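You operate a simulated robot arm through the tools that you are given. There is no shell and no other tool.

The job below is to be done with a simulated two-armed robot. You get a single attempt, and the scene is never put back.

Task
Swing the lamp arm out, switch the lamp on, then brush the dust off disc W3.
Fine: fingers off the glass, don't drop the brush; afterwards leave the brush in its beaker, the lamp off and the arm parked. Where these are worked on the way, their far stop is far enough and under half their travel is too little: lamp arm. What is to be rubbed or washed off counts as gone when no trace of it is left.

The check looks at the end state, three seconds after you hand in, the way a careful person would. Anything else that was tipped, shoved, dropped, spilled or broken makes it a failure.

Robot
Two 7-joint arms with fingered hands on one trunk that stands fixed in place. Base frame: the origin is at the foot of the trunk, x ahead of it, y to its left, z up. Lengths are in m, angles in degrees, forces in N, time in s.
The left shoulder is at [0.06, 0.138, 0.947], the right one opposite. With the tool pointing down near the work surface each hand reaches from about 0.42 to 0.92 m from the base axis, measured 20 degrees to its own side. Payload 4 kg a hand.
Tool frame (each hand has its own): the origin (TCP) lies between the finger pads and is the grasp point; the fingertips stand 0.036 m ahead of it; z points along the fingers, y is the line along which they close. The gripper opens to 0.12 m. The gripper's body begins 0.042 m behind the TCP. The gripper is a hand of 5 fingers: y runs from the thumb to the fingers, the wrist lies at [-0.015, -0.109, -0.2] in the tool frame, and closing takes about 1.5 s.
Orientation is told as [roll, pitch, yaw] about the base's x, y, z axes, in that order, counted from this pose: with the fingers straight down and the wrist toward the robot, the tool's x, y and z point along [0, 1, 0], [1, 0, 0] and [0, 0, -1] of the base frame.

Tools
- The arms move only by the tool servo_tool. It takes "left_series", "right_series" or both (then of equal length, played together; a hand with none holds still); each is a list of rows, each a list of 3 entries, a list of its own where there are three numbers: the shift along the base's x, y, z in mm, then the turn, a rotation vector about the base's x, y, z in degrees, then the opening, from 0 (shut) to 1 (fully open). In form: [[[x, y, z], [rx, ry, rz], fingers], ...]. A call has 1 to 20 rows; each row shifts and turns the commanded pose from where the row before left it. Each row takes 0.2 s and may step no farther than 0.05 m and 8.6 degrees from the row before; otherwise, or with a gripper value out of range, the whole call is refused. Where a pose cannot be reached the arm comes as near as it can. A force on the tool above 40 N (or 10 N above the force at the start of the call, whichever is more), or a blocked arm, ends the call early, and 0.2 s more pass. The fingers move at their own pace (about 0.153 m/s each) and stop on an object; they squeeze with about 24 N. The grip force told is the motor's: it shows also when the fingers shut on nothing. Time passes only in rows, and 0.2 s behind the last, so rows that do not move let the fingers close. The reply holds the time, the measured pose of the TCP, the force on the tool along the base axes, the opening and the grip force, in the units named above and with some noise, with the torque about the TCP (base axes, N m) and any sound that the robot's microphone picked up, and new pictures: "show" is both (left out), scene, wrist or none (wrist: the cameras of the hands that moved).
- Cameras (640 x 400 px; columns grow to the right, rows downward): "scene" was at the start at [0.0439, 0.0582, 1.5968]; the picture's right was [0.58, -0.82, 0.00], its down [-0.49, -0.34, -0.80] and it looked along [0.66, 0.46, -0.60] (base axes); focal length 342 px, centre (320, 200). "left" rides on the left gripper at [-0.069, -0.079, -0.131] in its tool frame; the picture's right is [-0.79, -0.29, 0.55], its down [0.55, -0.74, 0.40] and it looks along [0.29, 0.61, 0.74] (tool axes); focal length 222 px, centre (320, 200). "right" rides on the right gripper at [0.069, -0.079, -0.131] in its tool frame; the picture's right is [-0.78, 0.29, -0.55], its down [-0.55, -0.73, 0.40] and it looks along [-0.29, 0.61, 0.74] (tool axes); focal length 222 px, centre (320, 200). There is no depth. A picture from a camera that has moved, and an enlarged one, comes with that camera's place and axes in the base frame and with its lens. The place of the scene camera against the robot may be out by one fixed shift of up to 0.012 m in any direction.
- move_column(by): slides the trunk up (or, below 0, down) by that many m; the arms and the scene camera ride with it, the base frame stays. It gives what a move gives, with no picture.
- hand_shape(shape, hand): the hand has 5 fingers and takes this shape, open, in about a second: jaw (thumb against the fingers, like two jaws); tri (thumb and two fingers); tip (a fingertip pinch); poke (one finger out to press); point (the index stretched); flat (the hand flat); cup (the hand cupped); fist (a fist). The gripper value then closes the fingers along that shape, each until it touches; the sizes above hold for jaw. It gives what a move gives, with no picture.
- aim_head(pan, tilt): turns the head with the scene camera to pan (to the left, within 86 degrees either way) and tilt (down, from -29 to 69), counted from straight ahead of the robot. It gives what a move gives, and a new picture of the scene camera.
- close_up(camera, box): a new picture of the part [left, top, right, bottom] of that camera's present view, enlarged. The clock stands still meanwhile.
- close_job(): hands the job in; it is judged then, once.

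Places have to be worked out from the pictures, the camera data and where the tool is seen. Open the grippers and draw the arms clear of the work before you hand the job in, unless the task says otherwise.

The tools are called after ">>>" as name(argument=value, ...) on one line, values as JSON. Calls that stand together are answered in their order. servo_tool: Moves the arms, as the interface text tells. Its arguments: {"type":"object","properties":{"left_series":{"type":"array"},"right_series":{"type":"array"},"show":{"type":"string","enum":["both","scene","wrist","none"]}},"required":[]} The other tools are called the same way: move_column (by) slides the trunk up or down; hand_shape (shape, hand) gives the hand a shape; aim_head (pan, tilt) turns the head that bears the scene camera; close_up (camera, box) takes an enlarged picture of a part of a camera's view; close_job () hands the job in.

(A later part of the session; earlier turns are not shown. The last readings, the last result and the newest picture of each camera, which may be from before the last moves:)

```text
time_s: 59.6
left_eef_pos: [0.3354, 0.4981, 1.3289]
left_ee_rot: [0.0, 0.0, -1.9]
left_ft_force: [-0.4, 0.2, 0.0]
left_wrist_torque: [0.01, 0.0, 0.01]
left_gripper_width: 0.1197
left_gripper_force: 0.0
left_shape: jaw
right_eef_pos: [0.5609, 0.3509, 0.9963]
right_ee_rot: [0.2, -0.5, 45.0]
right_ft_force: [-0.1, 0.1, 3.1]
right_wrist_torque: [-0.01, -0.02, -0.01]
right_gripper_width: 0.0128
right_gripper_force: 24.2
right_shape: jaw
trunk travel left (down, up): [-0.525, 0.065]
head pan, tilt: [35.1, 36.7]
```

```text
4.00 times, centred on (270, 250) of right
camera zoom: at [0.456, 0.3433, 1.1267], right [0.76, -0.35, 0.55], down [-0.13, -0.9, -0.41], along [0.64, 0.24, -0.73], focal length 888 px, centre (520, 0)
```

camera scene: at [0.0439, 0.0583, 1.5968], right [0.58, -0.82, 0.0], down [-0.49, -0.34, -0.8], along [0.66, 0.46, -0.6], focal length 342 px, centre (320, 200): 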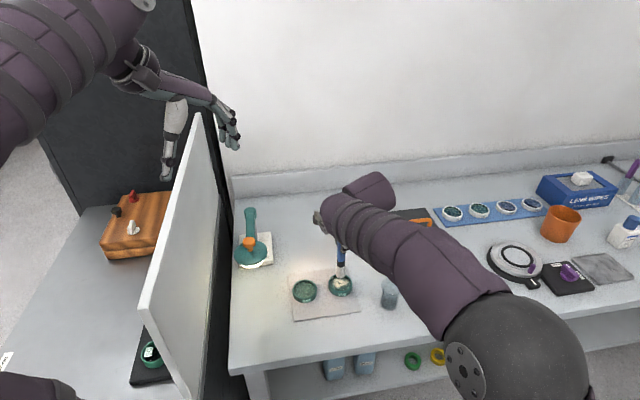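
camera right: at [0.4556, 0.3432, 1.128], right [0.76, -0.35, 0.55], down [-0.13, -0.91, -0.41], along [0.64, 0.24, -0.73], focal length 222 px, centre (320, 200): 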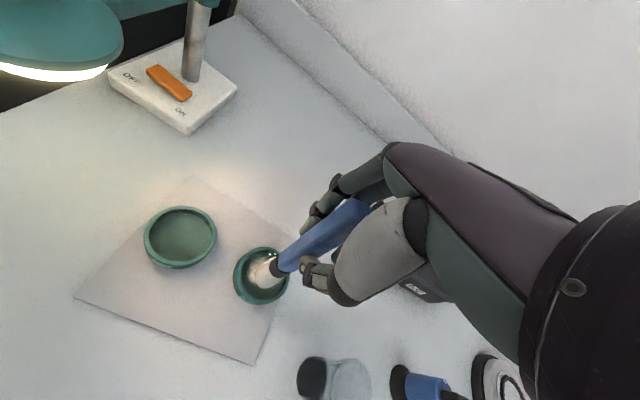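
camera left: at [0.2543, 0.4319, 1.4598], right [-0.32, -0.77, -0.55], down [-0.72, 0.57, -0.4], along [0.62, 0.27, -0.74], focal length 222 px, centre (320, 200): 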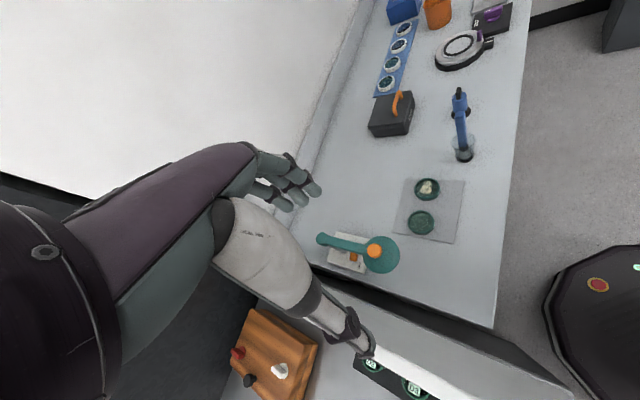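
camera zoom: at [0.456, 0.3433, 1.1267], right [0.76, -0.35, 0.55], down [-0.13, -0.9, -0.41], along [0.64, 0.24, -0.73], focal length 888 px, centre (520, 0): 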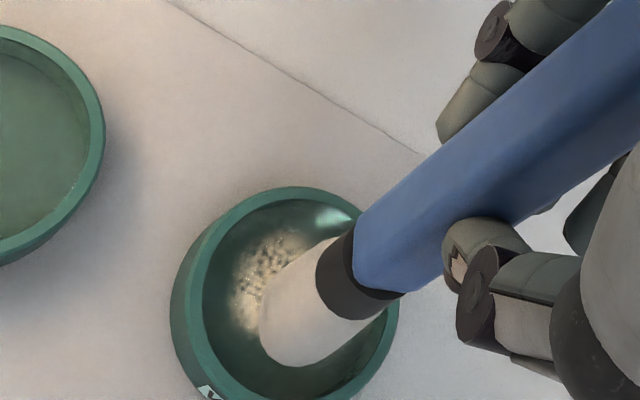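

Dust on the left side remains because the brush pivoted slightly in the pinch (tip is now ~9 mm off toward the right). Strokes along the hand's closing axis are stiff, so I lift, shift left 18 mm, touch down and stroke along the depth direction.

>>> servo_tool(right_series=[[[0, 0, 4], [0, 0, 0], 0.0], [[-6.4, 6.4, 0], [0, 0, 0], 0.0], [[-6.4, 6.4, 0], [0, 0, 0], 0.0], [[0, 0, -3], [0, 0, 0], 0.0], [[0, 0, -1.2], [0, 0, 0], 0.0], [[3.5, 3.5, 0], [0, 0, 0], 0.0], [[3.5, 3.5, 0], [0, 0, 0], 0.0], [[2, 2, 0], [0, 0, 0], 0.0], [[-3.5, -3.5, 0], [0, 0, 0], 0.0], [[-3.5, -3.5, 0], [0, 0, 0], 0.0], [[-3.5, -3.5, 0], [0, 0, 0], 0.0], [[-2, -2, 0], [0, 0, 0], 0.0], [[3.5, 3.5, 0], [0, 0, 0], 0.0]], show="none")

>>> close_up(camera="scene", box=[312, 250, 376, 300])

>>> close_up(camera="right", box=[190, 200, 350, 300])

```text
time_s: 62.4
left_eef_pos: [0.3363, 0.4968, 1.3277]
left_ee_rot: [-0.1, 0.0, -2.0]
left_ft_force: [-0.3, 0.2, 0.1]
left_wrist_torque: [0.04, 0.02, -0.01]
left_gripper_width: 0.1198
left_gripper_force: 0.1
left_shape: jaw
right_eef_pos: [0.5486, 0.3641, 0.9967]
right_ee_rot: [0.2, -0.5, 44.9]
right_ft_force: [-0.3, -0.6, 3.6]
right_wrist_torque: [-0.04, -0.01, 0.04]
right_gripper_width: 0.0123
right_gripper_force: 24.3
right_shape: jaw
trunk travel left (down, up): [-0.525, 0.065]
head pan, tilt: [35.1, 36.7]
```

```text
8.00 times, centred on (344, 275) of scene
camera zoom: at [0.0437, 0.0581, 1.5969], right [0.58, -0.82, 0.0], down [-0.49, -0.34, -0.8], along [0.66, 0.46, -0.6], focal length 2738 px, centre (128, -400)
```

zoom: 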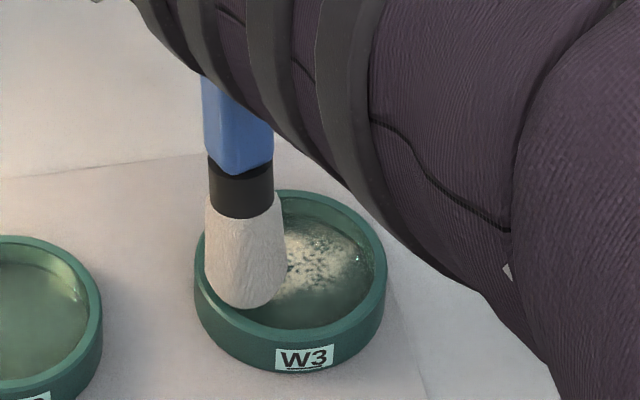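

```text
4.00 times, centred on (270, 250) of right
camera zoom: at [0.4429, 0.3561, 1.1266], right [0.76, -0.35, 0.55], down [-0.13, -0.9, -0.41], along [0.64, 0.24, -0.73], focal length 888 px, centre (520, 0)
```

zoom: 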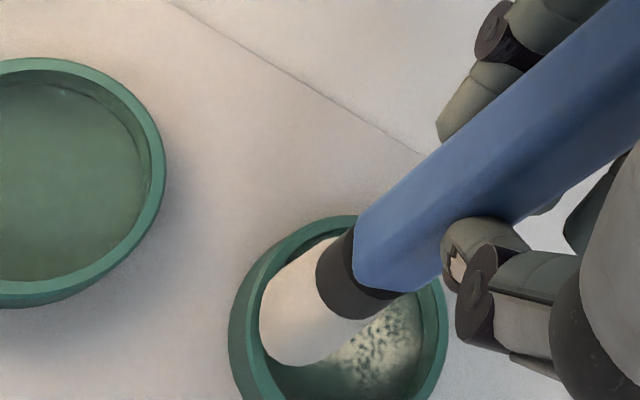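

Dust is still visible in the middle, so I lift the brush and move it aside (toward the robot's right) to see what the strokes have done.

>>> servo_tool(right_series=[[[0, 0, 10], [0, 0, 0], 0.0], [[0, 0, 20], [0, 0, 0], 0.0], [[15, -15, 15], [0, 0, 0], 0.0], [[25, -25, 0], [0, 0, 0], 0.0], [[20, -20, 0], [0, 0, 0], 0.0]], show="both")

>>> close_up(camera="scene", box=[320, 265, 368, 295])

>>> close_up(camera="right", box=[150, 160, 310, 260])

```text
time_s: 63.6
left_eef_pos: [0.3367, 0.4975, 1.3277]
left_ee_rot: [0.0, 0.1, -2.0]
left_ft_force: [0.2, 0.4, -0.5]
left_wrist_torque: [-0.04, 0.02, 0.0]
left_gripper_width: 0.1197
left_gripper_force: 0.1
left_shape: jaw
right_eef_pos: [0.6084, 0.3033, 1.0412]
right_ee_rot: [0.2, -0.5, 45.1]
right_ft_force: [0.3, 0.0, -0.6]
right_wrist_torque: [-0.01, -0.02, -0.02]
right_gripper_width: 0.012
right_gripper_force: 24.7
right_shape: jaw
trunk travel left (down, up): [-0.525, 0.065]
head pan, tilt: [35.1, 36.7]
camera scene: at [0.0444, 0.0578, 1.5968], right [0.58, -0.82, 0.0], down [-0.49, -0.34, -0.8], along [0.66, 0.46, -0.6], focal length 342 px, centre (320, 200)
camera right: at [0.5033, 0.296, 1.1716], right [0.76, -0.35, 0.55], down [-0.13, -0.91, -0.41], along [0.64, 0.24, -0.73], focal length 222 px, centre (320, 200)
```

scene: 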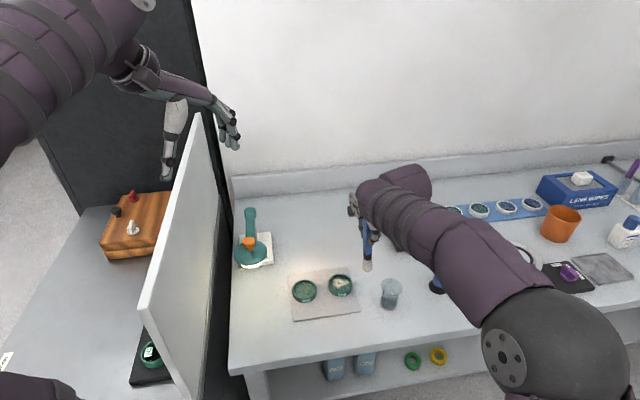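
right: 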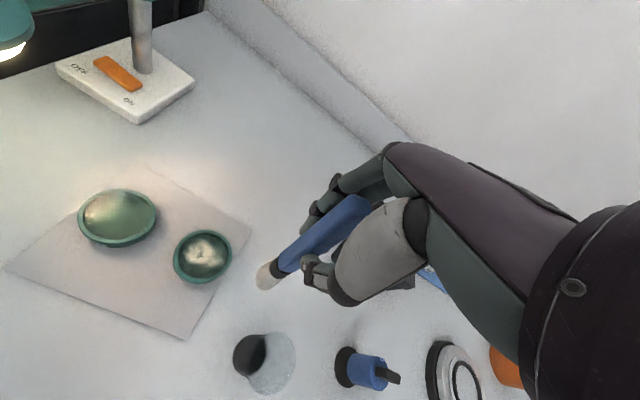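

```text
13.33 times, centred on (344, 280) of scene
camera zoom: at [0.0444, 0.0578, 1.5968], right [0.58, -0.82, 0.0], down [-0.49, -0.34, -0.8], along [0.66, 0.46, -0.6], focal length 4563 px, centre (0, -867)
```

zoom: 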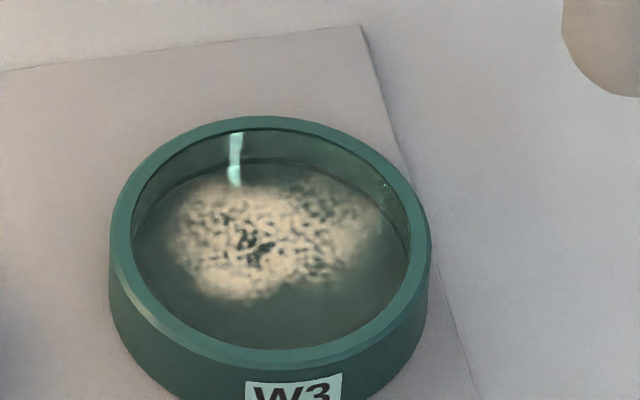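

```text
4.00 times, centred on (230, 210) of right
camera zoom: at [0.5033, 0.296, 1.1716], right [0.76, -0.35, 0.55], down [-0.13, -0.91, -0.41], along [0.64, 0.24, -0.73], focal length 888 px, centre (680, 160)
```

zoom: 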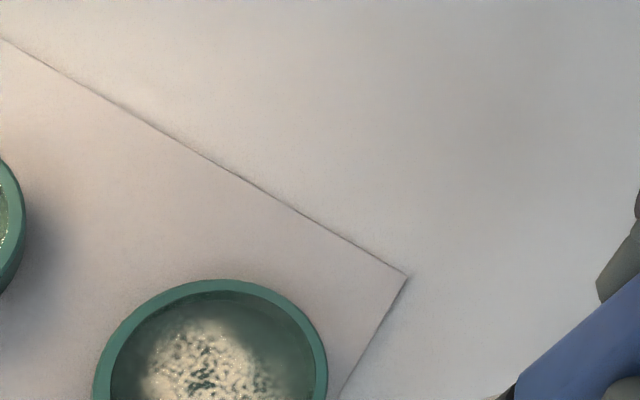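

The dust looks essentially unchanged, and the dust patch appears centred at rim height, so the glass top seems flush with the rim and my contact may have been too light. I take the same view as before brushing to compare.

>>> close_up(camera="scene", box=[296, 230, 392, 310])

>>> close_up(camera="scene", box=[352, 200, 400, 280])

>>> close_up(camera="right", box=[160, 210, 320, 310])

```text
5.00 times, centred on (344, 270) of scene
camera zoom: at [0.0444, 0.0578, 1.5968], right [0.58, -0.82, 0.0], down [-0.49, -0.34, -0.8], along [0.66, 0.46, -0.6], focal length 1711 px, centre (200, -150)
```

zoom: 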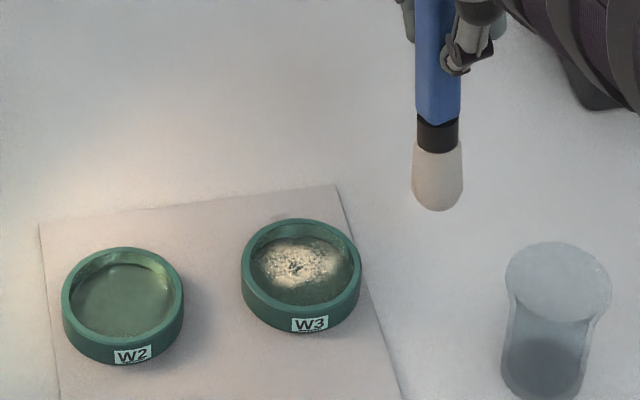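

```text
5.00 times, centred on (376, 240) of scene
camera zoom: at [0.0444, 0.0578, 1.5968], right [0.58, -0.82, 0.0], down [-0.49, -0.34, -0.8], along [0.66, 0.46, -0.6], focal length 1711 px, centre (40, 0)
```

zoom: 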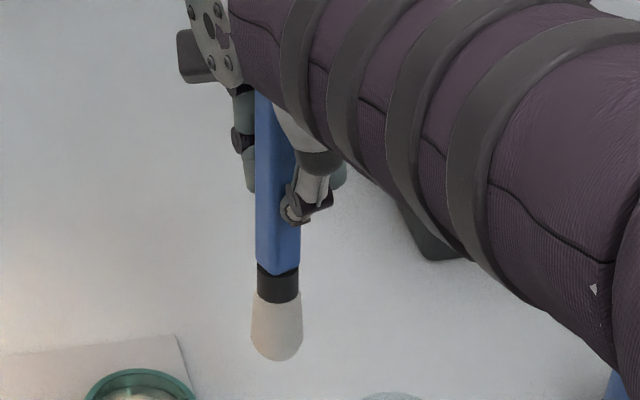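

```text
4.00 times, centred on (240, 260) of right
camera zoom: at [0.5033, 0.296, 1.1716], right [0.76, -0.35, 0.55], down [-0.13, -0.91, -0.41], along [0.64, 0.24, -0.73], focal length 888 px, centre (640, -40)
```

zoom: 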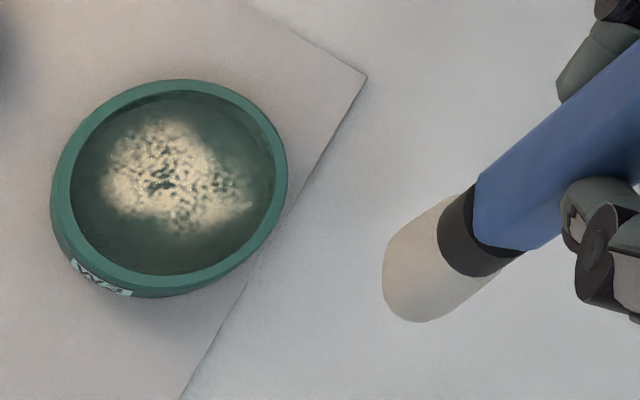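

The tip has pivoted ~9 mm toward the right/front relative to the TCP, so my strokes mostly rode on the rim. I rotate the hand ~4° to bring the brush back to vertical and return over the disc centre, then check.

>>> servo_tool(right_series=[[[0, 0, 5], [3.6, 1.6, 0], 0.0], [[-16, 16, 0], [0, 0, 0], 0.0], [[-16, 16, 0], [0, 0, 0], 0.0], [[-15.4, 15.7, -10], [0, 0, 0], 0.0], [[0, 0, -8], [0, 0, 0], 0.0], [[0, 0, 0], [0, 0, 0], 0.0]], show="none")

>>> close_up(camera="scene", box=[312, 240, 376, 300])

>>> close_up(camera="right", box=[190, 200, 350, 300])

```text
time_s: 65.0
left_eef_pos: [0.3344, 0.4992, 1.3286]
left_ee_rot: [0.0, 0.0, -1.9]
left_ft_force: [0.1, 0.4, -0.2]
left_wrist_torque: [0.01, 0.02, -0.01]
left_gripper_width: 0.1199
left_gripper_force: 0.1
left_shape: jaw
right_eef_pos: [0.5597, 0.3513, 1.0278]
right_ee_rot: [3.9, -1.8, 45.1]
right_ft_force: [-0.4, 0.0, -0.3]
right_wrist_torque: [0.01, 0.0, 0.0]
right_gripper_width: 0.0121
right_gripper_force: 24.2
right_shape: jaw
trunk travel left (down, up): [-0.525, 0.065]
head pan, tilt: [35.1, 36.7]
```

```text
6.67 times, centred on (344, 270) of scene
camera zoom: at [0.0438, 0.0585, 1.5968], right [0.58, -0.82, 0.0], down [-0.49, -0.34, -0.8], along [0.66, 0.46, -0.6], focal length 2282 px, centre (160, -267)
```

zoom: 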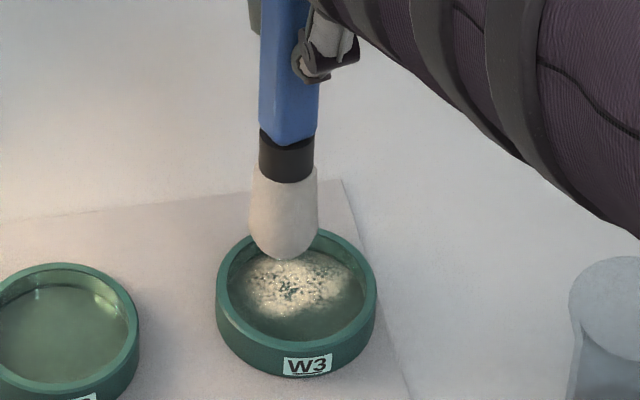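

```text
4.00 times, centred on (270, 250) of right
camera zoom: at [0.4587, 0.336, 1.1608], right [0.77, -0.39, 0.5], down [-0.14, -0.88, -0.46], along [0.62, 0.28, -0.73], focal length 888 px, centre (520, 0)
```

zoom: 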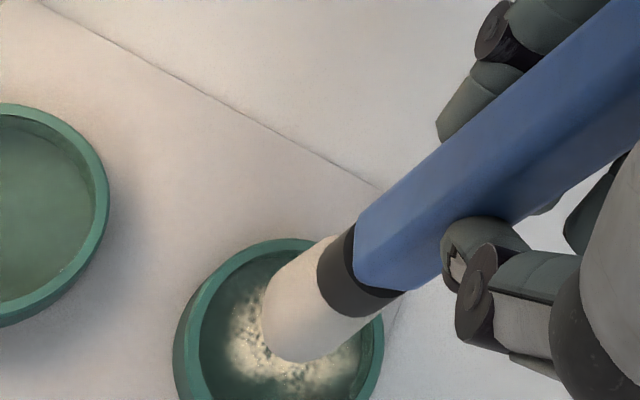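

Re-deriving from both views, the brush is ~0.126 long below the TCP and its tip sits ~4 mm from the disc centre. I shift by (+4, +2) mm, lower until contact at the centre, and check the force before any stroke.

>>> servo_tool(right_series=[[[4, 2, -10], [0, 0, 0], 0.0], [[0, 0, -10], [0, 0, 0], 0.0], [[0, 0, -7], [0, 0, 0], 0.0], [[0, 0, -3], [0, 0, 0], 0.0], [[0, 0, -2], [0, 0, 0], 0.0], [[0, 0, 0], [0, 0, 0], 0.0]], show="none")

>>> close_up(camera="scene", box=[312, 250, 376, 300])

>>> close_up(camera="right", box=[190, 210, 350, 310])

```text
time_s: 66.4
left_eef_pos: [0.3353, 0.4979, 1.3279]
left_ee_rot: [0.0, 0.1, -2.0]
left_ft_force: [0.3, -0.4, -0.2]
left_wrist_torque: [-0.01, -0.03, -0.04]
left_gripper_width: 0.1201
left_gripper_force: 0.2
left_shape: jaw
right_eef_pos: [0.5646, 0.3538, 0.9973]
right_ee_rot: [3.9, -1.7, 45.0]
right_ft_force: [0.6, 0.4, 0.6]
right_wrist_torque: [0.03, 0.04, 0.0]
right_gripper_width: 0.0119
right_gripper_force: 24.3
right_shape: jaw
trunk travel left (down, up): [-0.525, 0.065]
head pan, tilt: [35.1, 36.7]
```

```text
8.00 times, centred on (344, 275) of scene
camera zoom: at [0.0439, 0.0583, 1.5968], right [0.58, -0.82, 0.0], down [-0.49, -0.34, -0.8], along [0.66, 0.46, -0.6], focal length 2738 px, centre (128, -400)
```

zoom: 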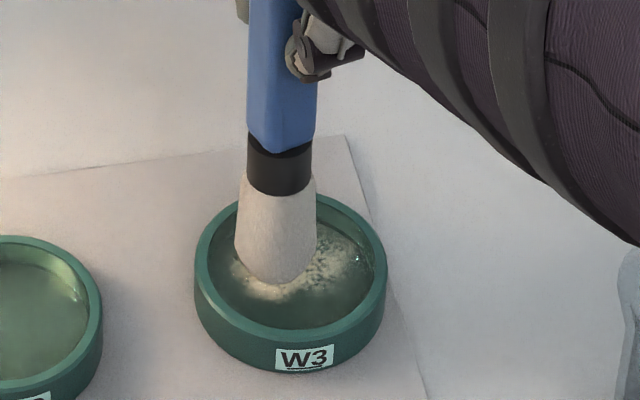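

```text
4.00 times, centred on (270, 260) of right
camera zoom: at [0.4634, 0.3377, 1.1289], right [0.77, -0.39, 0.5], down [-0.14, -0.88, -0.46], along [0.62, 0.28, -0.73], focal length 888 px, centre (520, -40)
```

zoom: 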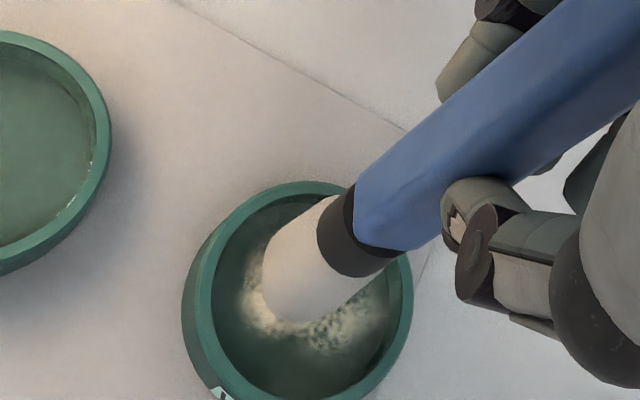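

No contact yet and the tip is ~4 mm left of centre. I shift right slightly and continue lowering in 2 mm rows until contact.

>>> servo_tool(right_series=[[[2.3, -3.3, 0], [0, 0, 0], 0.0], [[0, 0, -2], [0, 0, 0], 0.0], [[0, 0, -2], [0, 0, 0], 0.0], [[0, 0, 0], [0, 0, 0], 0.0]], show="none")

```text
time_s: 67.4
left_eef_pos: [0.3351, 0.4974, 1.3282]
left_ee_rot: [0.0, 0.0, -2.0]
left_ft_force: [-0.2, -0.6, 0.2]
left_wrist_torque: [0.03, 0.01, -0.01]
left_gripper_width: 0.1196
left_gripper_force: 0.1
left_shape: jaw
right_eef_pos: [0.567, 0.3507, 0.9951]
right_ee_rot: [3.8, -2.2, 45.0]
right_ft_force: [0.2, -0.2, 16.6]
right_wrist_torque: [0.07, -0.03, -0.02]
right_gripper_width: 0.0129
right_gripper_force: 24.3
right_shape: jaw
trunk travel left (down, up): [-0.525, 0.065]
head pan, tilt: [35.1, 36.7]
```

Firm contact (16.6 N). I ease 1.3 mm, then stroke along the depth axis ±5 mm and check the force.

>>> servo_tool(right_series=[[[0, 0, 1.3], [0, 0, 0], 0.0], [[2, 2, 0], [0, 0, 0], 0.0], [[2, 2, 0], [0, 0, 0], 0.0], [[-2, -2, 0], [0, 0, 0], 0.0], [[-2, -2, 0], [0, 0, 0], 0.0], [[-2, -2, 0], [0, 0, 0], 0.0], [[-2, -2, 0], [0, 0, 0], 0.0], [[2, 2, 0], [0, 0, 0], 0.0], [[2, 2, 0], [0, 0, 0], 0.0]], show="none")

>>> close_up(camera="scene", box=[312, 250, 376, 300])

>>> close_up(camera="right", box=[190, 210, 350, 310])

```text
time_s: 69.4
left_eef_pos: [0.3337, 0.497, 1.3283]
left_ee_rot: [0.1, -0.2, -2.0]
left_ft_force: [0.9, -0.5, 0.5]
left_wrist_torque: [-0.02, -0.01, 0.0]
left_gripper_width: 0.1198
left_gripper_force: 0.0
left_shape: jaw
right_eef_pos: [0.5656, 0.3485, 0.9949]
right_ee_rot: [3.9, -2.0, 45.0]
right_ft_force: [0.0, 0.3, 19.4]
right_wrist_torque: [0.11, -0.04, 0.01]
right_gripper_width: 0.0137
right_gripper_force: 24.0
right_shape: jaw
trunk travel left (down, up): [-0.525, 0.065]
head pan, tilt: [35.1, 36.7]
```

```text
8.00 times, centred on (344, 275) of scene
camera zoom: at [0.0424, 0.0574, 1.5969], right [0.58, -0.82, 0.0], down [-0.49, -0.34, -0.8], along [0.66, 0.46, -0.6], focal length 2738 px, centre (128, -400)
```

zoom: 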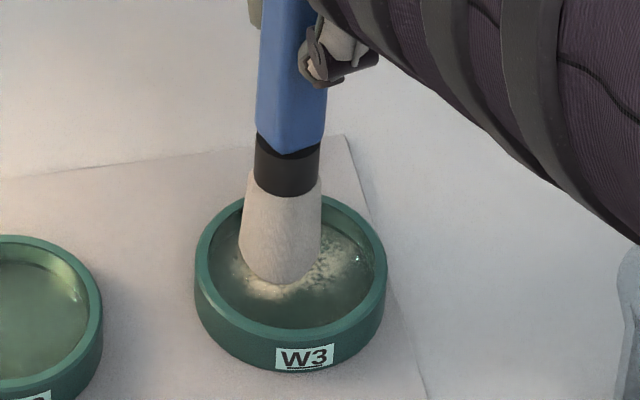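

```text
4.00 times, centred on (270, 260) of right
camera zoom: at [0.4645, 0.3336, 1.1266], right [0.77, -0.39, 0.5], down [-0.14, -0.88, -0.46], along [0.62, 0.28, -0.73], focal length 888 px, centre (520, -40)
```

zoom: 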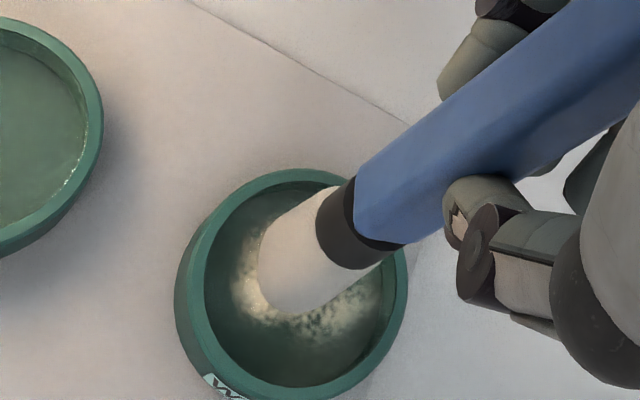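

Force is too high (19 N), though the dust near the brush looks slightly smoother. I ease up 2 mm and check the force before continuing.

>>> servo_tool(right_series=[[[0, 0, 2], [0, 0, 0], 0.0], [[0, 0, 0], [0, 0, 0], 0.0]], show="none")

```text
time_s: 70.0
left_eef_pos: [0.3352, 0.4967, 1.3277]
left_ee_rot: [0.0, 0.1, -2.1]
left_ft_force: [0.3, 0.3, 0.1]
left_wrist_torque: [-0.01, 0.02, -0.02]
left_gripper_width: 0.1199
left_gripper_force: 0.0
left_shape: jaw
right_eef_pos: [0.5653, 0.3487, 0.9944]
right_ee_rot: [3.9, -1.8, 45.0]
right_ft_force: [-1.0, 1.2, 12.3]
right_wrist_torque: [0.1, -0.03, 0.03]
right_gripper_width: 0.0135
right_gripper_force: 23.8
right_shape: jaw
trunk travel left (down, up): [-0.525, 0.065]
head pan, tilt: [35.1, 36.7]
```

Still 12 N; the brush also seems to slip slightly up in the grip under load. I ease another 2 mm to get light pressure.

>>> servo_tool(right_series=[[[0, 0, 2], [0, 0, 0], 0.0], [[0, 0, 0], [0, 0, 0], 0.0]], show="none")

```text
time_s: 70.6
left_eef_pos: [0.3355, 0.4983, 1.3285]
left_ee_rot: [0.0, 0.1, -1.9]
left_ft_force: [0.8, -0.2, 0.0]
left_wrist_torque: [0.0, 0.03, 0.03]
left_gripper_width: 0.1197
left_gripper_force: 0.0
left_shape: jaw
right_eef_pos: [0.5653, 0.3494, 0.9959]
right_ee_rot: [4.0, -1.6, 45.0]
right_ft_force: [0.0, 0.6, 2.9]
right_wrist_torque: [0.02, 0.05, 0.01]
right_gripper_width: 0.0127
right_gripper_force: 23.7
right_shape: jaw
trunk travel left (down, up): [-0.525, 0.065]
head pan, tilt: [35.1, 36.7]
```

Now 2.9 N. I run repeated ±8 mm strokes along the depth axis in this column and then inspect.

>>> servo_tool(right_series=[[[2.8, 2.8, 0], [0, 0, 0], 0.0], [[2.8, 2.8, 0], [0, 0, 0], 0.0], [[-2.8, -2.8, 0], [0, 0, 0], 0.0], [[-2.8, -2.8, 0], [0, 0, 0], 0.0], [[-2.8, -2.8, 0], [0, 0, 0], 0.0], [[-2.8, -2.8, 0], [0, 0, 0], 0.0], [[2.8, 2.8, 0], [0, 0, 0], 0.0], [[2.8, 2.8, 0], [0, 0, 0], 0.0], [[2.8, 2.8, 0], [0, 0, 0], 0.0], [[2.8, 2.8, 0], [0, 0, 0], 0.0], [[-2.8, -2.8, 0], [0, 0, 0], 0.0], [[-2.8, -2.8, 0], [0, 0, 0], 0.0], [[-2.8, -2.8, 0], [0, 0, 0], 0.0], [[-2.8, -2.8, 0], [0, 0, 0], 0.0], [[2.8, 2.8, 0], [0, 0, 0], 0.0], [[2.8, 2.8, 0], [0, 0, 0], 0.0]], show="none")

>>> close_up(camera="scene", box=[312, 250, 376, 300])

>>> close_up(camera="right", box=[190, 210, 350, 310])

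```text
time_s: 74.0
left_eef_pos: [0.3361, 0.4982, 1.327]
left_ee_rot: [0.0, 0.0, -2.0]
left_ft_force: [0.3, 0.1, -1.0]
left_wrist_torque: [0.0, -0.02, 0.03]
left_gripper_width: 0.1197
left_gripper_force: 0.1
left_shape: jaw
right_eef_pos: [0.567, 0.3493, 0.9971]
right_ee_rot: [3.9, -1.8, 45.0]
right_ft_force: [-0.1, 0.8, 0.1]
right_wrist_torque: [-0.02, -0.02, -0.01]
right_gripper_width: 0.0127
right_gripper_force: 24.5
right_shape: jaw
trunk travel left (down, up): [-0.525, 0.065]
head pan, tilt: [35.1, 36.7]
```

```text
8.00 times, centred on (344, 275) of scene
camera zoom: at [0.044, 0.0583, 1.5968], right [0.58, -0.82, 0.0], down [-0.49, -0.34, -0.8], along [0.66, 0.46, -0.6], focal length 2738 px, centre (128, -400)
```

zoom: 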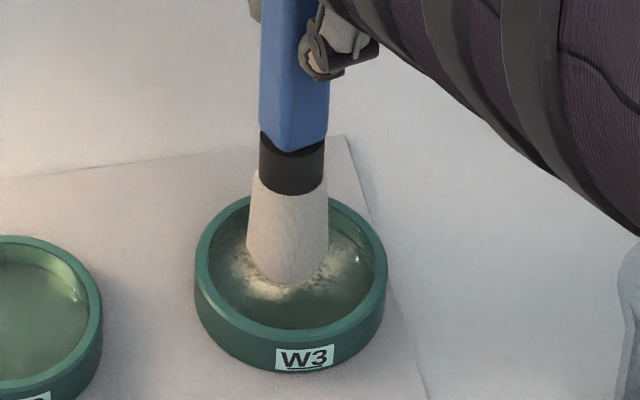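

```text
4.00 times, centred on (270, 260) of right
camera zoom: at [0.4658, 0.3343, 1.129], right [0.77, -0.39, 0.5], down [-0.14, -0.88, -0.46], along [0.62, 0.28, -0.73], focal length 888 px, centre (520, -40)
```

zoom: 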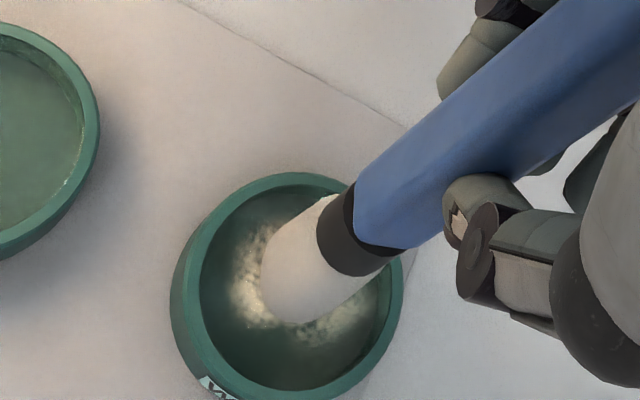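

Contact was lost again at the end. I lift and move aside to inspect the effect properly.

>>> servo_tool(right_series=[[[0, 0, 15], [0, 0, 0], 0.0], [[0, 0, 20], [0, 0, 0], 0.0], [[25, -25, 0], [0, 0, 0], 0.0], [[25, -25, 0], [0, 0, 0], 0.0]], show="none")

>>> close_up(camera="scene", box=[320, 265, 368, 295])

>>> close_up(camera="right", box=[140, 200, 300, 300])

```text
time_s: 75.0
left_eef_pos: [0.3355, 0.4975, 1.3286]
left_ee_rot: [0.0, 0.1, -2.0]
left_ft_force: [-0.5, -0.2, -0.3]
left_wrist_torque: [0.03, 0.0, 0.03]
left_gripper_width: 0.1197
left_gripper_force: 0.0
left_shape: jaw
right_eef_pos: [0.6166, 0.3007, 1.0326]
right_ee_rot: [3.8, -1.8, 45.0]
right_ft_force: [0.3, -0.5, 0.2]
right_wrist_torque: [-0.02, 0.01, -0.02]
right_gripper_width: 0.0127
right_gripper_force: 24.3
right_shape: jaw
trunk travel left (down, up): [-0.525, 0.065]
head pan, tilt: [35.1, 36.7]
```

```text
13.33 times, centred on (344, 280) of scene
camera zoom: at [0.0444, 0.0578, 1.5968], right [0.58, -0.82, 0.0], down [-0.49, -0.34, -0.8], along [0.66, 0.46, -0.6], focal length 4563 px, centre (0, -867)
```

zoom: 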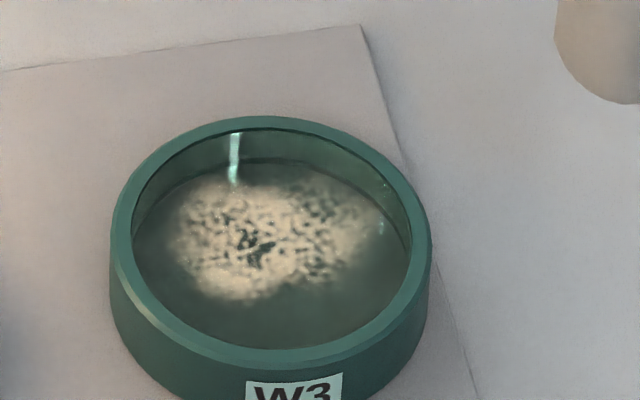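

```text
4.00 times, centred on (220, 250) of right
camera zoom: at [0.5156, 0.2841, 1.1643], right [0.77, -0.39, 0.5], down [-0.14, -0.88, -0.46], along [0.62, 0.28, -0.73], focal length 888 px, centre (720, 0)
```

zoom: 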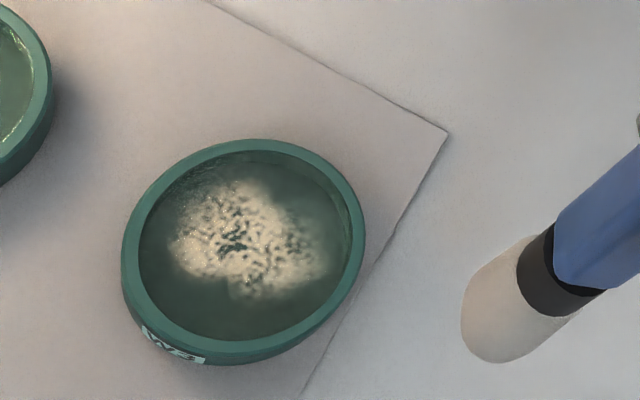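

There is perhaps a slight overall fade, so removal seems to accumulate with stroking in contact. I go back to the centred position, press to a firmer contact, and use longer, faster strokes.

>>> servo_tool(right_series=[[[-25, 25, 0], [0, 0, 0], 0.0], [[-24.6, 23.6, 0], [0, 0, 0], 0.0], [[0, 0, -20], [0, 0, 0], 0.0], [[0, 0, -14], [0, 0, 0], 0.0], [[0, 0, -3.5], [0, 0, 0], 0.0], [[0, 0, 0], [0, 0, 0], 0.0]], show="none")

```text
time_s: 76.4
left_eef_pos: [0.3352, 0.4978, 1.3288]
left_ee_rot: [0.0, 0.0, -2.0]
left_ft_force: [0.3, -0.2, 1.0]
left_wrist_torque: [0.01, 0.01, -0.03]
left_gripper_width: 0.1196
left_gripper_force: 0.1
left_shape: jaw
right_eef_pos: [0.5677, 0.3477, 0.9962]
right_ee_rot: [3.9, -2.0, 45.1]
right_ft_force: [-0.6, 0.3, 4.3]
right_wrist_torque: [-0.01, 0.01, -0.01]
right_gripper_width: 0.0124
right_gripper_force: 23.8
right_shape: jaw
trunk travel left (down, up): [-0.525, 0.065]
head pan, tilt: [35.1, 36.7]
```

4.3 N of contact. Now a series of 14 mm strokes back and forth along depth.

>>> servo_tool(right_series=[[[5, 5, 0], [0, 0, 0], 0.0], [[-10, -10, 0], [0, 0, 0], 0.0], [[10, 10, 0], [0, 0, 0], 0.0], [[-10, -10, 0], [0, 0, 0], 0.0], [[10, 10, 0], [0, 0, 0], 0.0], [[-10, -10, 0], [0, 0, 0], 0.0], [[10, 10, 0], [0, 0, 0], 0.0], [[-10, -10, 0], [0, 0, 0], 0.0], [[10, 10, 0], [0, 0, 0], 0.0], [[-10, -10, 0], [0, 0, 0], 0.0], [[10, 10, 0], [0, 0, 0], 0.0], [[-10, -10, 0], [0, 0, 0], 0.0], [[10, 10, 0], [0, 0, 0], 0.0], [[-5, -5, 0], [0, 0, 0], 0.0]], show="none")

>>> close_up(camera="scene", box=[312, 250, 376, 300])

>>> close_up(camera="right", box=[190, 210, 350, 310])

```text
time_s: 79.4
left_eef_pos: [0.3344, 0.498, 1.328]
left_ee_rot: [0.0, 0.0, -2.0]
left_ft_force: [0.7, 0.2, 0.6]
left_wrist_torque: [0.02, -0.01, -0.01]
left_gripper_width: 0.1196
left_gripper_force: 0.1
left_shape: jaw
right_eef_pos: [0.5664, 0.3495, 0.995]
right_ee_rot: [3.9, -1.9, 45.0]
right_ft_force: [0.5, 0.1, 9.0]
right_wrist_torque: [0.08, -0.1, 0.01]
right_gripper_width: 0.0128
right_gripper_force: 23.8
right_shape: jaw
trunk travel left (down, up): [-0.525, 0.065]
head pan, tilt: [35.1, 36.7]
```

```text
8.00 times, centred on (344, 275) of scene
camera zoom: at [0.0429, 0.0578, 1.5968], right [0.58, -0.82, 0.0], down [-0.49, -0.34, -0.8], along [0.66, 0.46, -0.6], focal length 2738 px, centre (128, -400)
```

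zoom: 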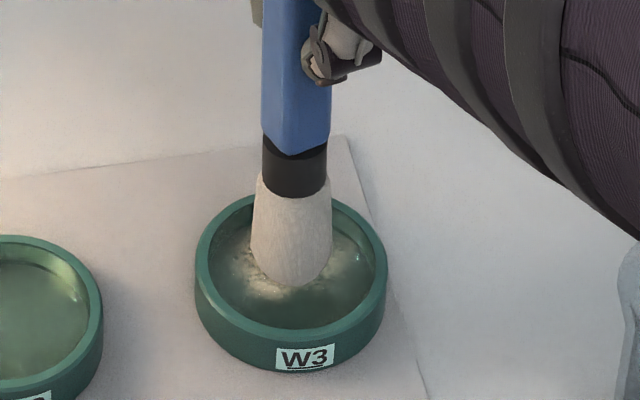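

```text
4.00 times, centred on (270, 260) of right
camera zoom: at [0.4649, 0.3326, 1.1273], right [0.77, -0.39, 0.5], down [-0.14, -0.88, -0.46], along [0.62, 0.28, -0.73], focal length 888 px, centre (520, -40)
```

zoom: 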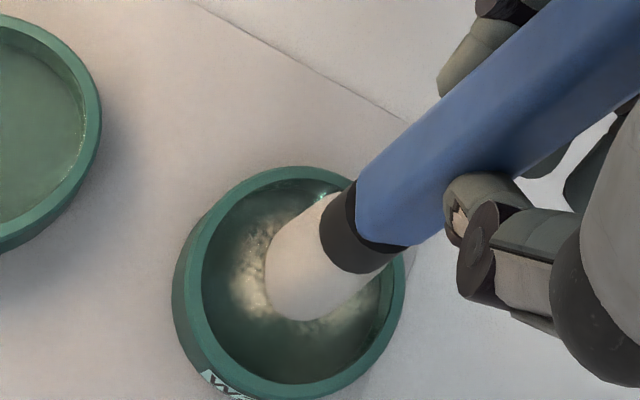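

Dust is thinning. Force is 9 N, so I ease 1 mm and repeat strokes, this time with a leftward column (lifting to shift).

>>> servo_tool(right_series=[[[0, 0, 4], [0, 0, 0], 0.0], [[-5, 5, 0], [0, 0, 0], 0.0], [[0, 0, -3.2], [0, 0, 0], 0.0], [[5, 5, 0], [0, 0, 0], 0.0], [[-10, -10, 0], [0, 0, 0], 0.0], [[10, 10, 0], [0, 0, 0], 0.0], [[-10, -10, 0], [0, 0, 0], 0.0], [[10, 10, 0], [0, 0, 0], 0.0], [[-10, -10, 0], [0, 0, 0], 0.0], [[10, 10, 0], [0, 0, 0], 0.0], [[-10, -10, 0], [0, 0, 0], 0.0], [[10, 10, 0], [0, 0, 0], 0.0], [[-10, -10, 0], [0, 0, 0], 0.0], [[10, 10, 0], [0, 0, 0], 0.0], [[-10, -10, 0], [0, 0, 0], 0.0], [[10, 10, 0], [0, 0, 0], 0.0], [[-5, -5, 0], [0, 0, 0], 0.0]], show="none")

>>> close_up(camera="scene", box=[312, 250, 376, 300])

>>> close_up(camera="right", box=[190, 210, 350, 310])

```text
time_s: 83.0
left_eef_pos: [0.3349, 0.4974, 1.3294]
left_ee_rot: [0.0, 0.0, -2.0]
left_ft_force: [-0.4, 1.1, 0.2]
left_wrist_torque: [0.02, 0.0, -0.02]
left_gripper_width: 0.1196
left_gripper_force: 0.1
left_shape: jaw
right_eef_pos: [0.5608, 0.3537, 0.9963]
right_ee_rot: [3.9, -1.9, 45.0]
right_ft_force: [-0.4, -0.2, 1.7]
right_wrist_torque: [-0.01, -0.01, -0.01]
right_gripper_width: 0.0119
right_gripper_force: 24.0
right_shape: jaw
trunk travel left (down, up): [-0.525, 0.065]
head pan, tilt: [35.1, 36.7]
```

```text
8.00 times, centred on (344, 275) of scene
camera zoom: at [0.0434, 0.0579, 1.5968], right [0.58, -0.82, 0.0], down [-0.49, -0.34, -0.8], along [0.66, 0.46, -0.6], focal length 2738 px, centre (128, -400)
```

zoom: 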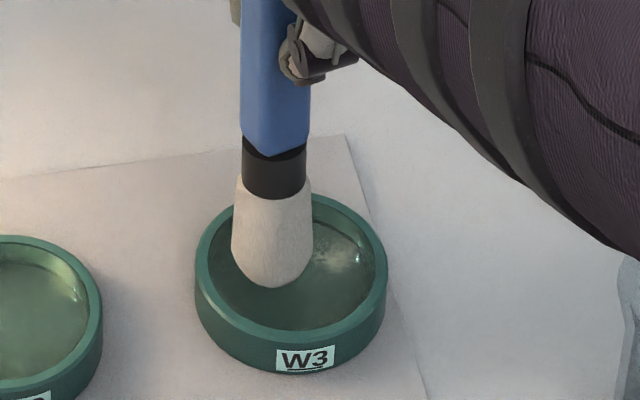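

```text
4.00 times, centred on (270, 260) of right
camera zoom: at [0.461, 0.3378, 1.1281], right [0.77, -0.39, 0.5], down [-0.14, -0.88, -0.46], along [0.62, 0.28, -0.73], focal length 888 px, centre (520, -40)
```

zoom: 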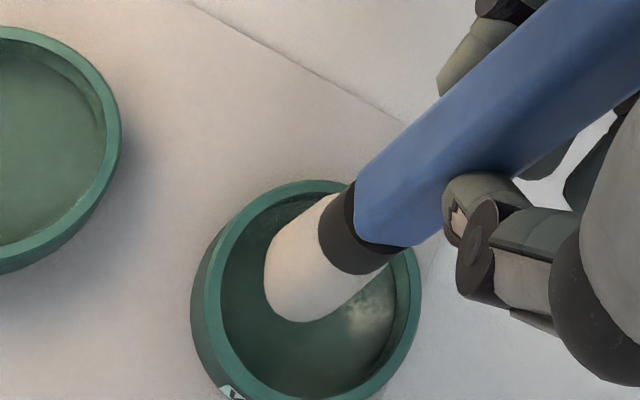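

Dust in the centre and left is gone; some remains on the right. I lift, shift 12 mm to the right, and stroke there.

>>> servo_tool(right_series=[[[0, 0, 4], [0, 0, 0], 0.0], [[9, -9, 0], [0, 0, 0], 0.0], [[0, 0, -4], [0, 0, 0], 0.0], [[0, 0, -1], [0, 0, 0], 0.0], [[5, 5, 0], [0, 0, 0], 0.0], [[-10, -10, 0], [0, 0, 0], 0.0], [[10, 10, 0], [0, 0, 0], 0.0], [[-10, -10, 0], [0, 0, 0], 0.0], [[10, 10, 0], [0, 0, 0], 0.0], [[-10, -10, 0], [0, 0, 0], 0.0], [[10, 10, 0], [0, 0, 0], 0.0], [[-10, -10, 0], [0, 0, 0], 0.0], [[10, 10, 0], [0, 0, 0], 0.0], [[-10, -10, 0], [0, 0, 0], 0.0], [[10, 10, 0], [0, 0, 0], 0.0], [[-10, -10, 0], [0, 0, 0], 0.0], [[10, 10, 0], [0, 0, 0], 0.0], [[-5, -5, 0], [0, 0, 0], 0.0]], show="none")

>>> close_up(camera="scene", box=[312, 250, 376, 300])

>>> close_up(camera="right", box=[190, 210, 350, 310])

```text
time_s: 86.8
left_eef_pos: [0.3335, 0.4977, 1.3277]
left_ee_rot: [0.0, 0.0, -2.0]
left_ft_force: [-0.2, -0.5, -0.1]
left_wrist_torque: [-0.02, 0.01, 0.04]
left_gripper_width: 0.1198
left_gripper_force: 0.0
left_shape: jaw
right_eef_pos: [0.571, 0.3441, 0.9957]
right_ee_rot: [4.0, -1.9, 45.0]
right_ft_force: [0.0, 0.5, 5.8]
right_wrist_torque: [0.05, -0.01, 0.02]
right_gripper_width: 0.0123
right_gripper_force: 23.8
right_shape: jaw
trunk travel left (down, up): [-0.525, 0.065]
head pan, tilt: [35.1, 36.7]
```

```text
8.00 times, centred on (344, 275) of scene
camera zoom: at [0.0432, 0.0579, 1.5968], right [0.58, -0.82, 0.0], down [-0.49, -0.34, -0.8], along [0.66, 0.46, -0.6], focal length 2738 px, centre (128, -400)
```

zoom: 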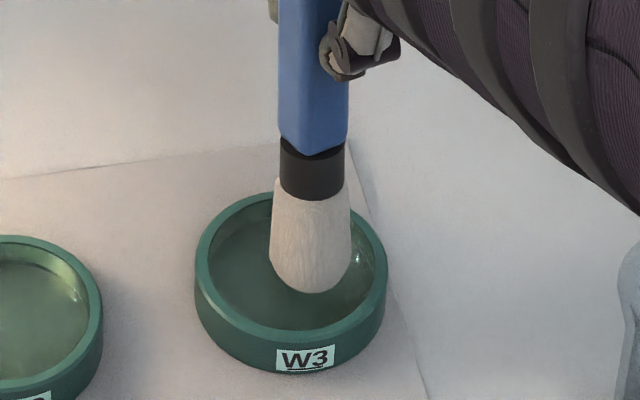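

```text
4.00 times, centred on (270, 260) of right
camera zoom: at [0.4694, 0.3289, 1.1272], right [0.77, -0.39, 0.5], down [-0.14, -0.88, -0.46], along [0.62, 0.28, -0.73], focal length 888 px, centre (520, -40)
```

zoom: 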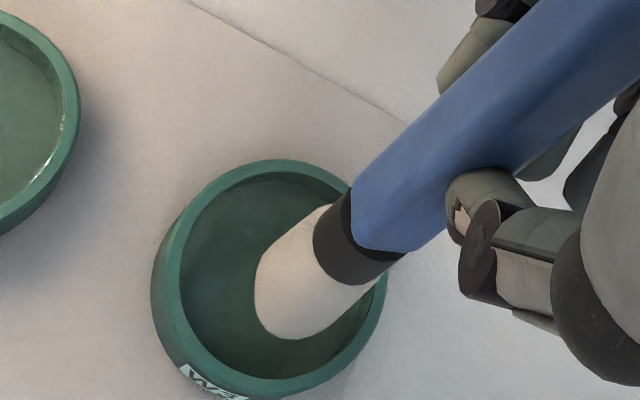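

Dust seems gone on the left and around the brush. I lift and move aside to inspect the whole glass.

>>> servo_tool(right_series=[[[0, 0, 15], [0, 0, 0], 0.0], [[0, 0, 20], [0, 0, 0], 0.0], [[25, -25, 0], [0, 0, 0], 0.0], [[22, -22, 0], [0, 0, 0], 0.0]], show="none")

>>> close_up(camera="scene", box=[320, 265, 368, 295])

>>> close_up(camera="right", box=[150, 210, 230, 260])

>>> close_up(camera="right", box=[140, 200, 300, 300])

```text
time_s: 87.8
left_eef_pos: [0.3362, 0.4976, 1.3269]
left_ee_rot: [-0.1, 0.0, -2.0]
left_ft_force: [-0.3, 0.7, 0.1]
left_wrist_torque: [0.0, 0.0, 0.02]
left_gripper_width: 0.1198
left_gripper_force: 0.1
left_shape: jaw
right_eef_pos: [0.6184, 0.2977, 1.031]
right_ee_rot: [3.8, -1.7, 45.0]
right_ft_force: [0.0, 0.1, -0.2]
right_wrist_torque: [0.0, 0.0, -0.01]
right_gripper_width: 0.0121
right_gripper_force: 24.0
right_shape: jaw
trunk travel left (down, up): [-0.525, 0.065]
head pan, tilt: [35.1, 36.7]
```

```text
13.33 times, centred on (344, 280) of scene
camera zoom: at [0.0443, 0.058, 1.5968], right [0.58, -0.82, 0.0], down [-0.49, -0.34, -0.8], along [0.66, 0.46, -0.6], focal length 4563 px, centre (0, -867)
```

zoom: 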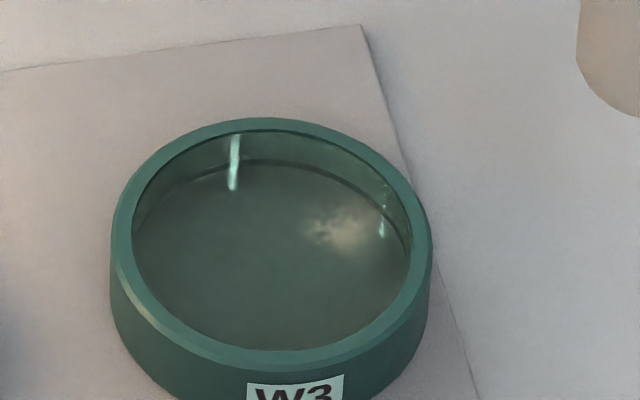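

```text
8.00 times, centred on (190, 235) of right
camera zoom: at [0.5177, 0.2824, 1.1627], right [0.77, -0.39, 0.5], down [-0.14, -0.88, -0.46], along [0.62, 0.28, -0.73], focal length 1777 px, centre (1360, -80)
```

zoom: 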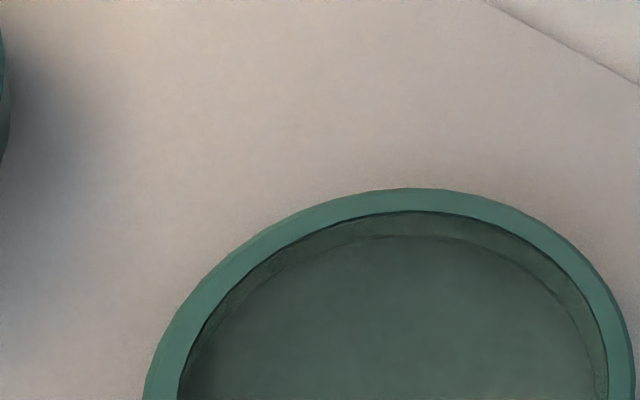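

```text
4.00 times, centred on (220, 250) of right
camera zoom: at [0.5177, 0.2824, 1.1627], right [0.77, -0.39, 0.5], down [-0.14, -0.88, -0.46], along [0.62, 0.28, -0.73], focal length 888 px, centre (720, 0)
```

zoom: 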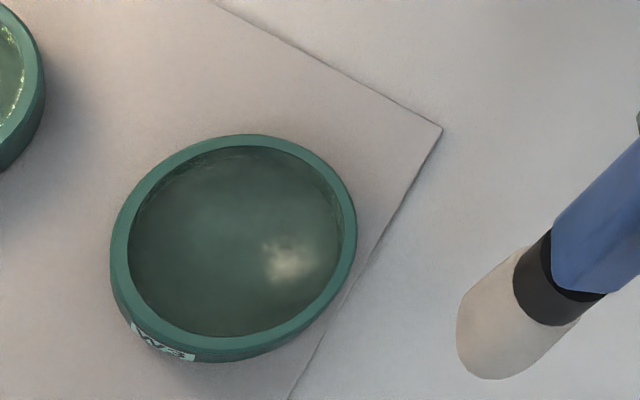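

Only a faint patch remains on the right side, ~14 mm right of centre. I go there with the brush centred ~13 mm right, and stroke with smaller amplitude.

>>> servo_tool(right_series=[[[-22, 20, 0], [0, 0, 0], 0.0], [[-21.4, 20.7, 0], [0, 0, 0], 0.0], [[0, 0, -20], [0, 0, 0], 0.0], [[0, 0, -13], [0, 0, 0], 0.0], [[0, 0, -2.5], [0, 0, 0], 0.0], [[0, 0, 0], [0, 0, 0], 0.0]], show="none")

>>> close_up(camera="scene", box=[312, 250, 376, 300])

```text
time_s: 89.2
left_eef_pos: [0.3358, 0.4976, 1.3283]
left_ee_rot: [-0.1, 0.0, -2.0]
left_ft_force: [0.8, -0.7, -0.2]
left_wrist_torque: [-0.03, 0.02, 0.03]
left_gripper_width: 0.1197
left_gripper_force: 0.1
left_shape: jaw
right_eef_pos: [0.5745, 0.3388, 0.9946]
right_ee_rot: [3.9, -1.9, 45.0]
right_ft_force: [0.6, -0.6, 3.0]
right_wrist_torque: [0.02, -0.04, -0.02]
right_gripper_width: 0.0122
right_gripper_force: 23.8
right_shape: jaw
trunk travel left (down, up): [-0.525, 0.065]
head pan, tilt: [35.1, 36.7]
```

```text
8.00 times, centred on (344, 275) of scene
camera zoom: at [0.0437, 0.0582, 1.5969], right [0.58, -0.82, 0.0], down [-0.49, -0.34, -0.8], along [0.66, 0.46, -0.6], focal length 2738 px, centre (128, -400)
```

zoom: 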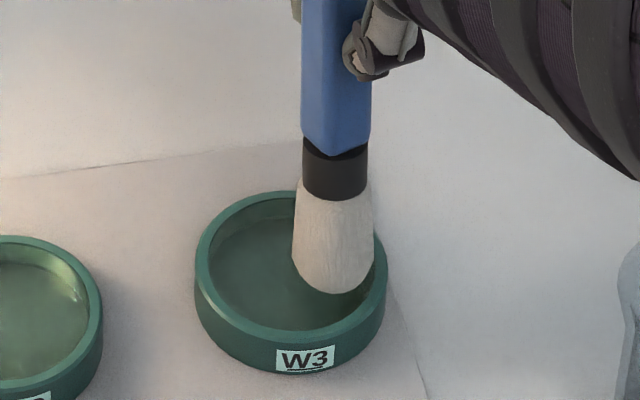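

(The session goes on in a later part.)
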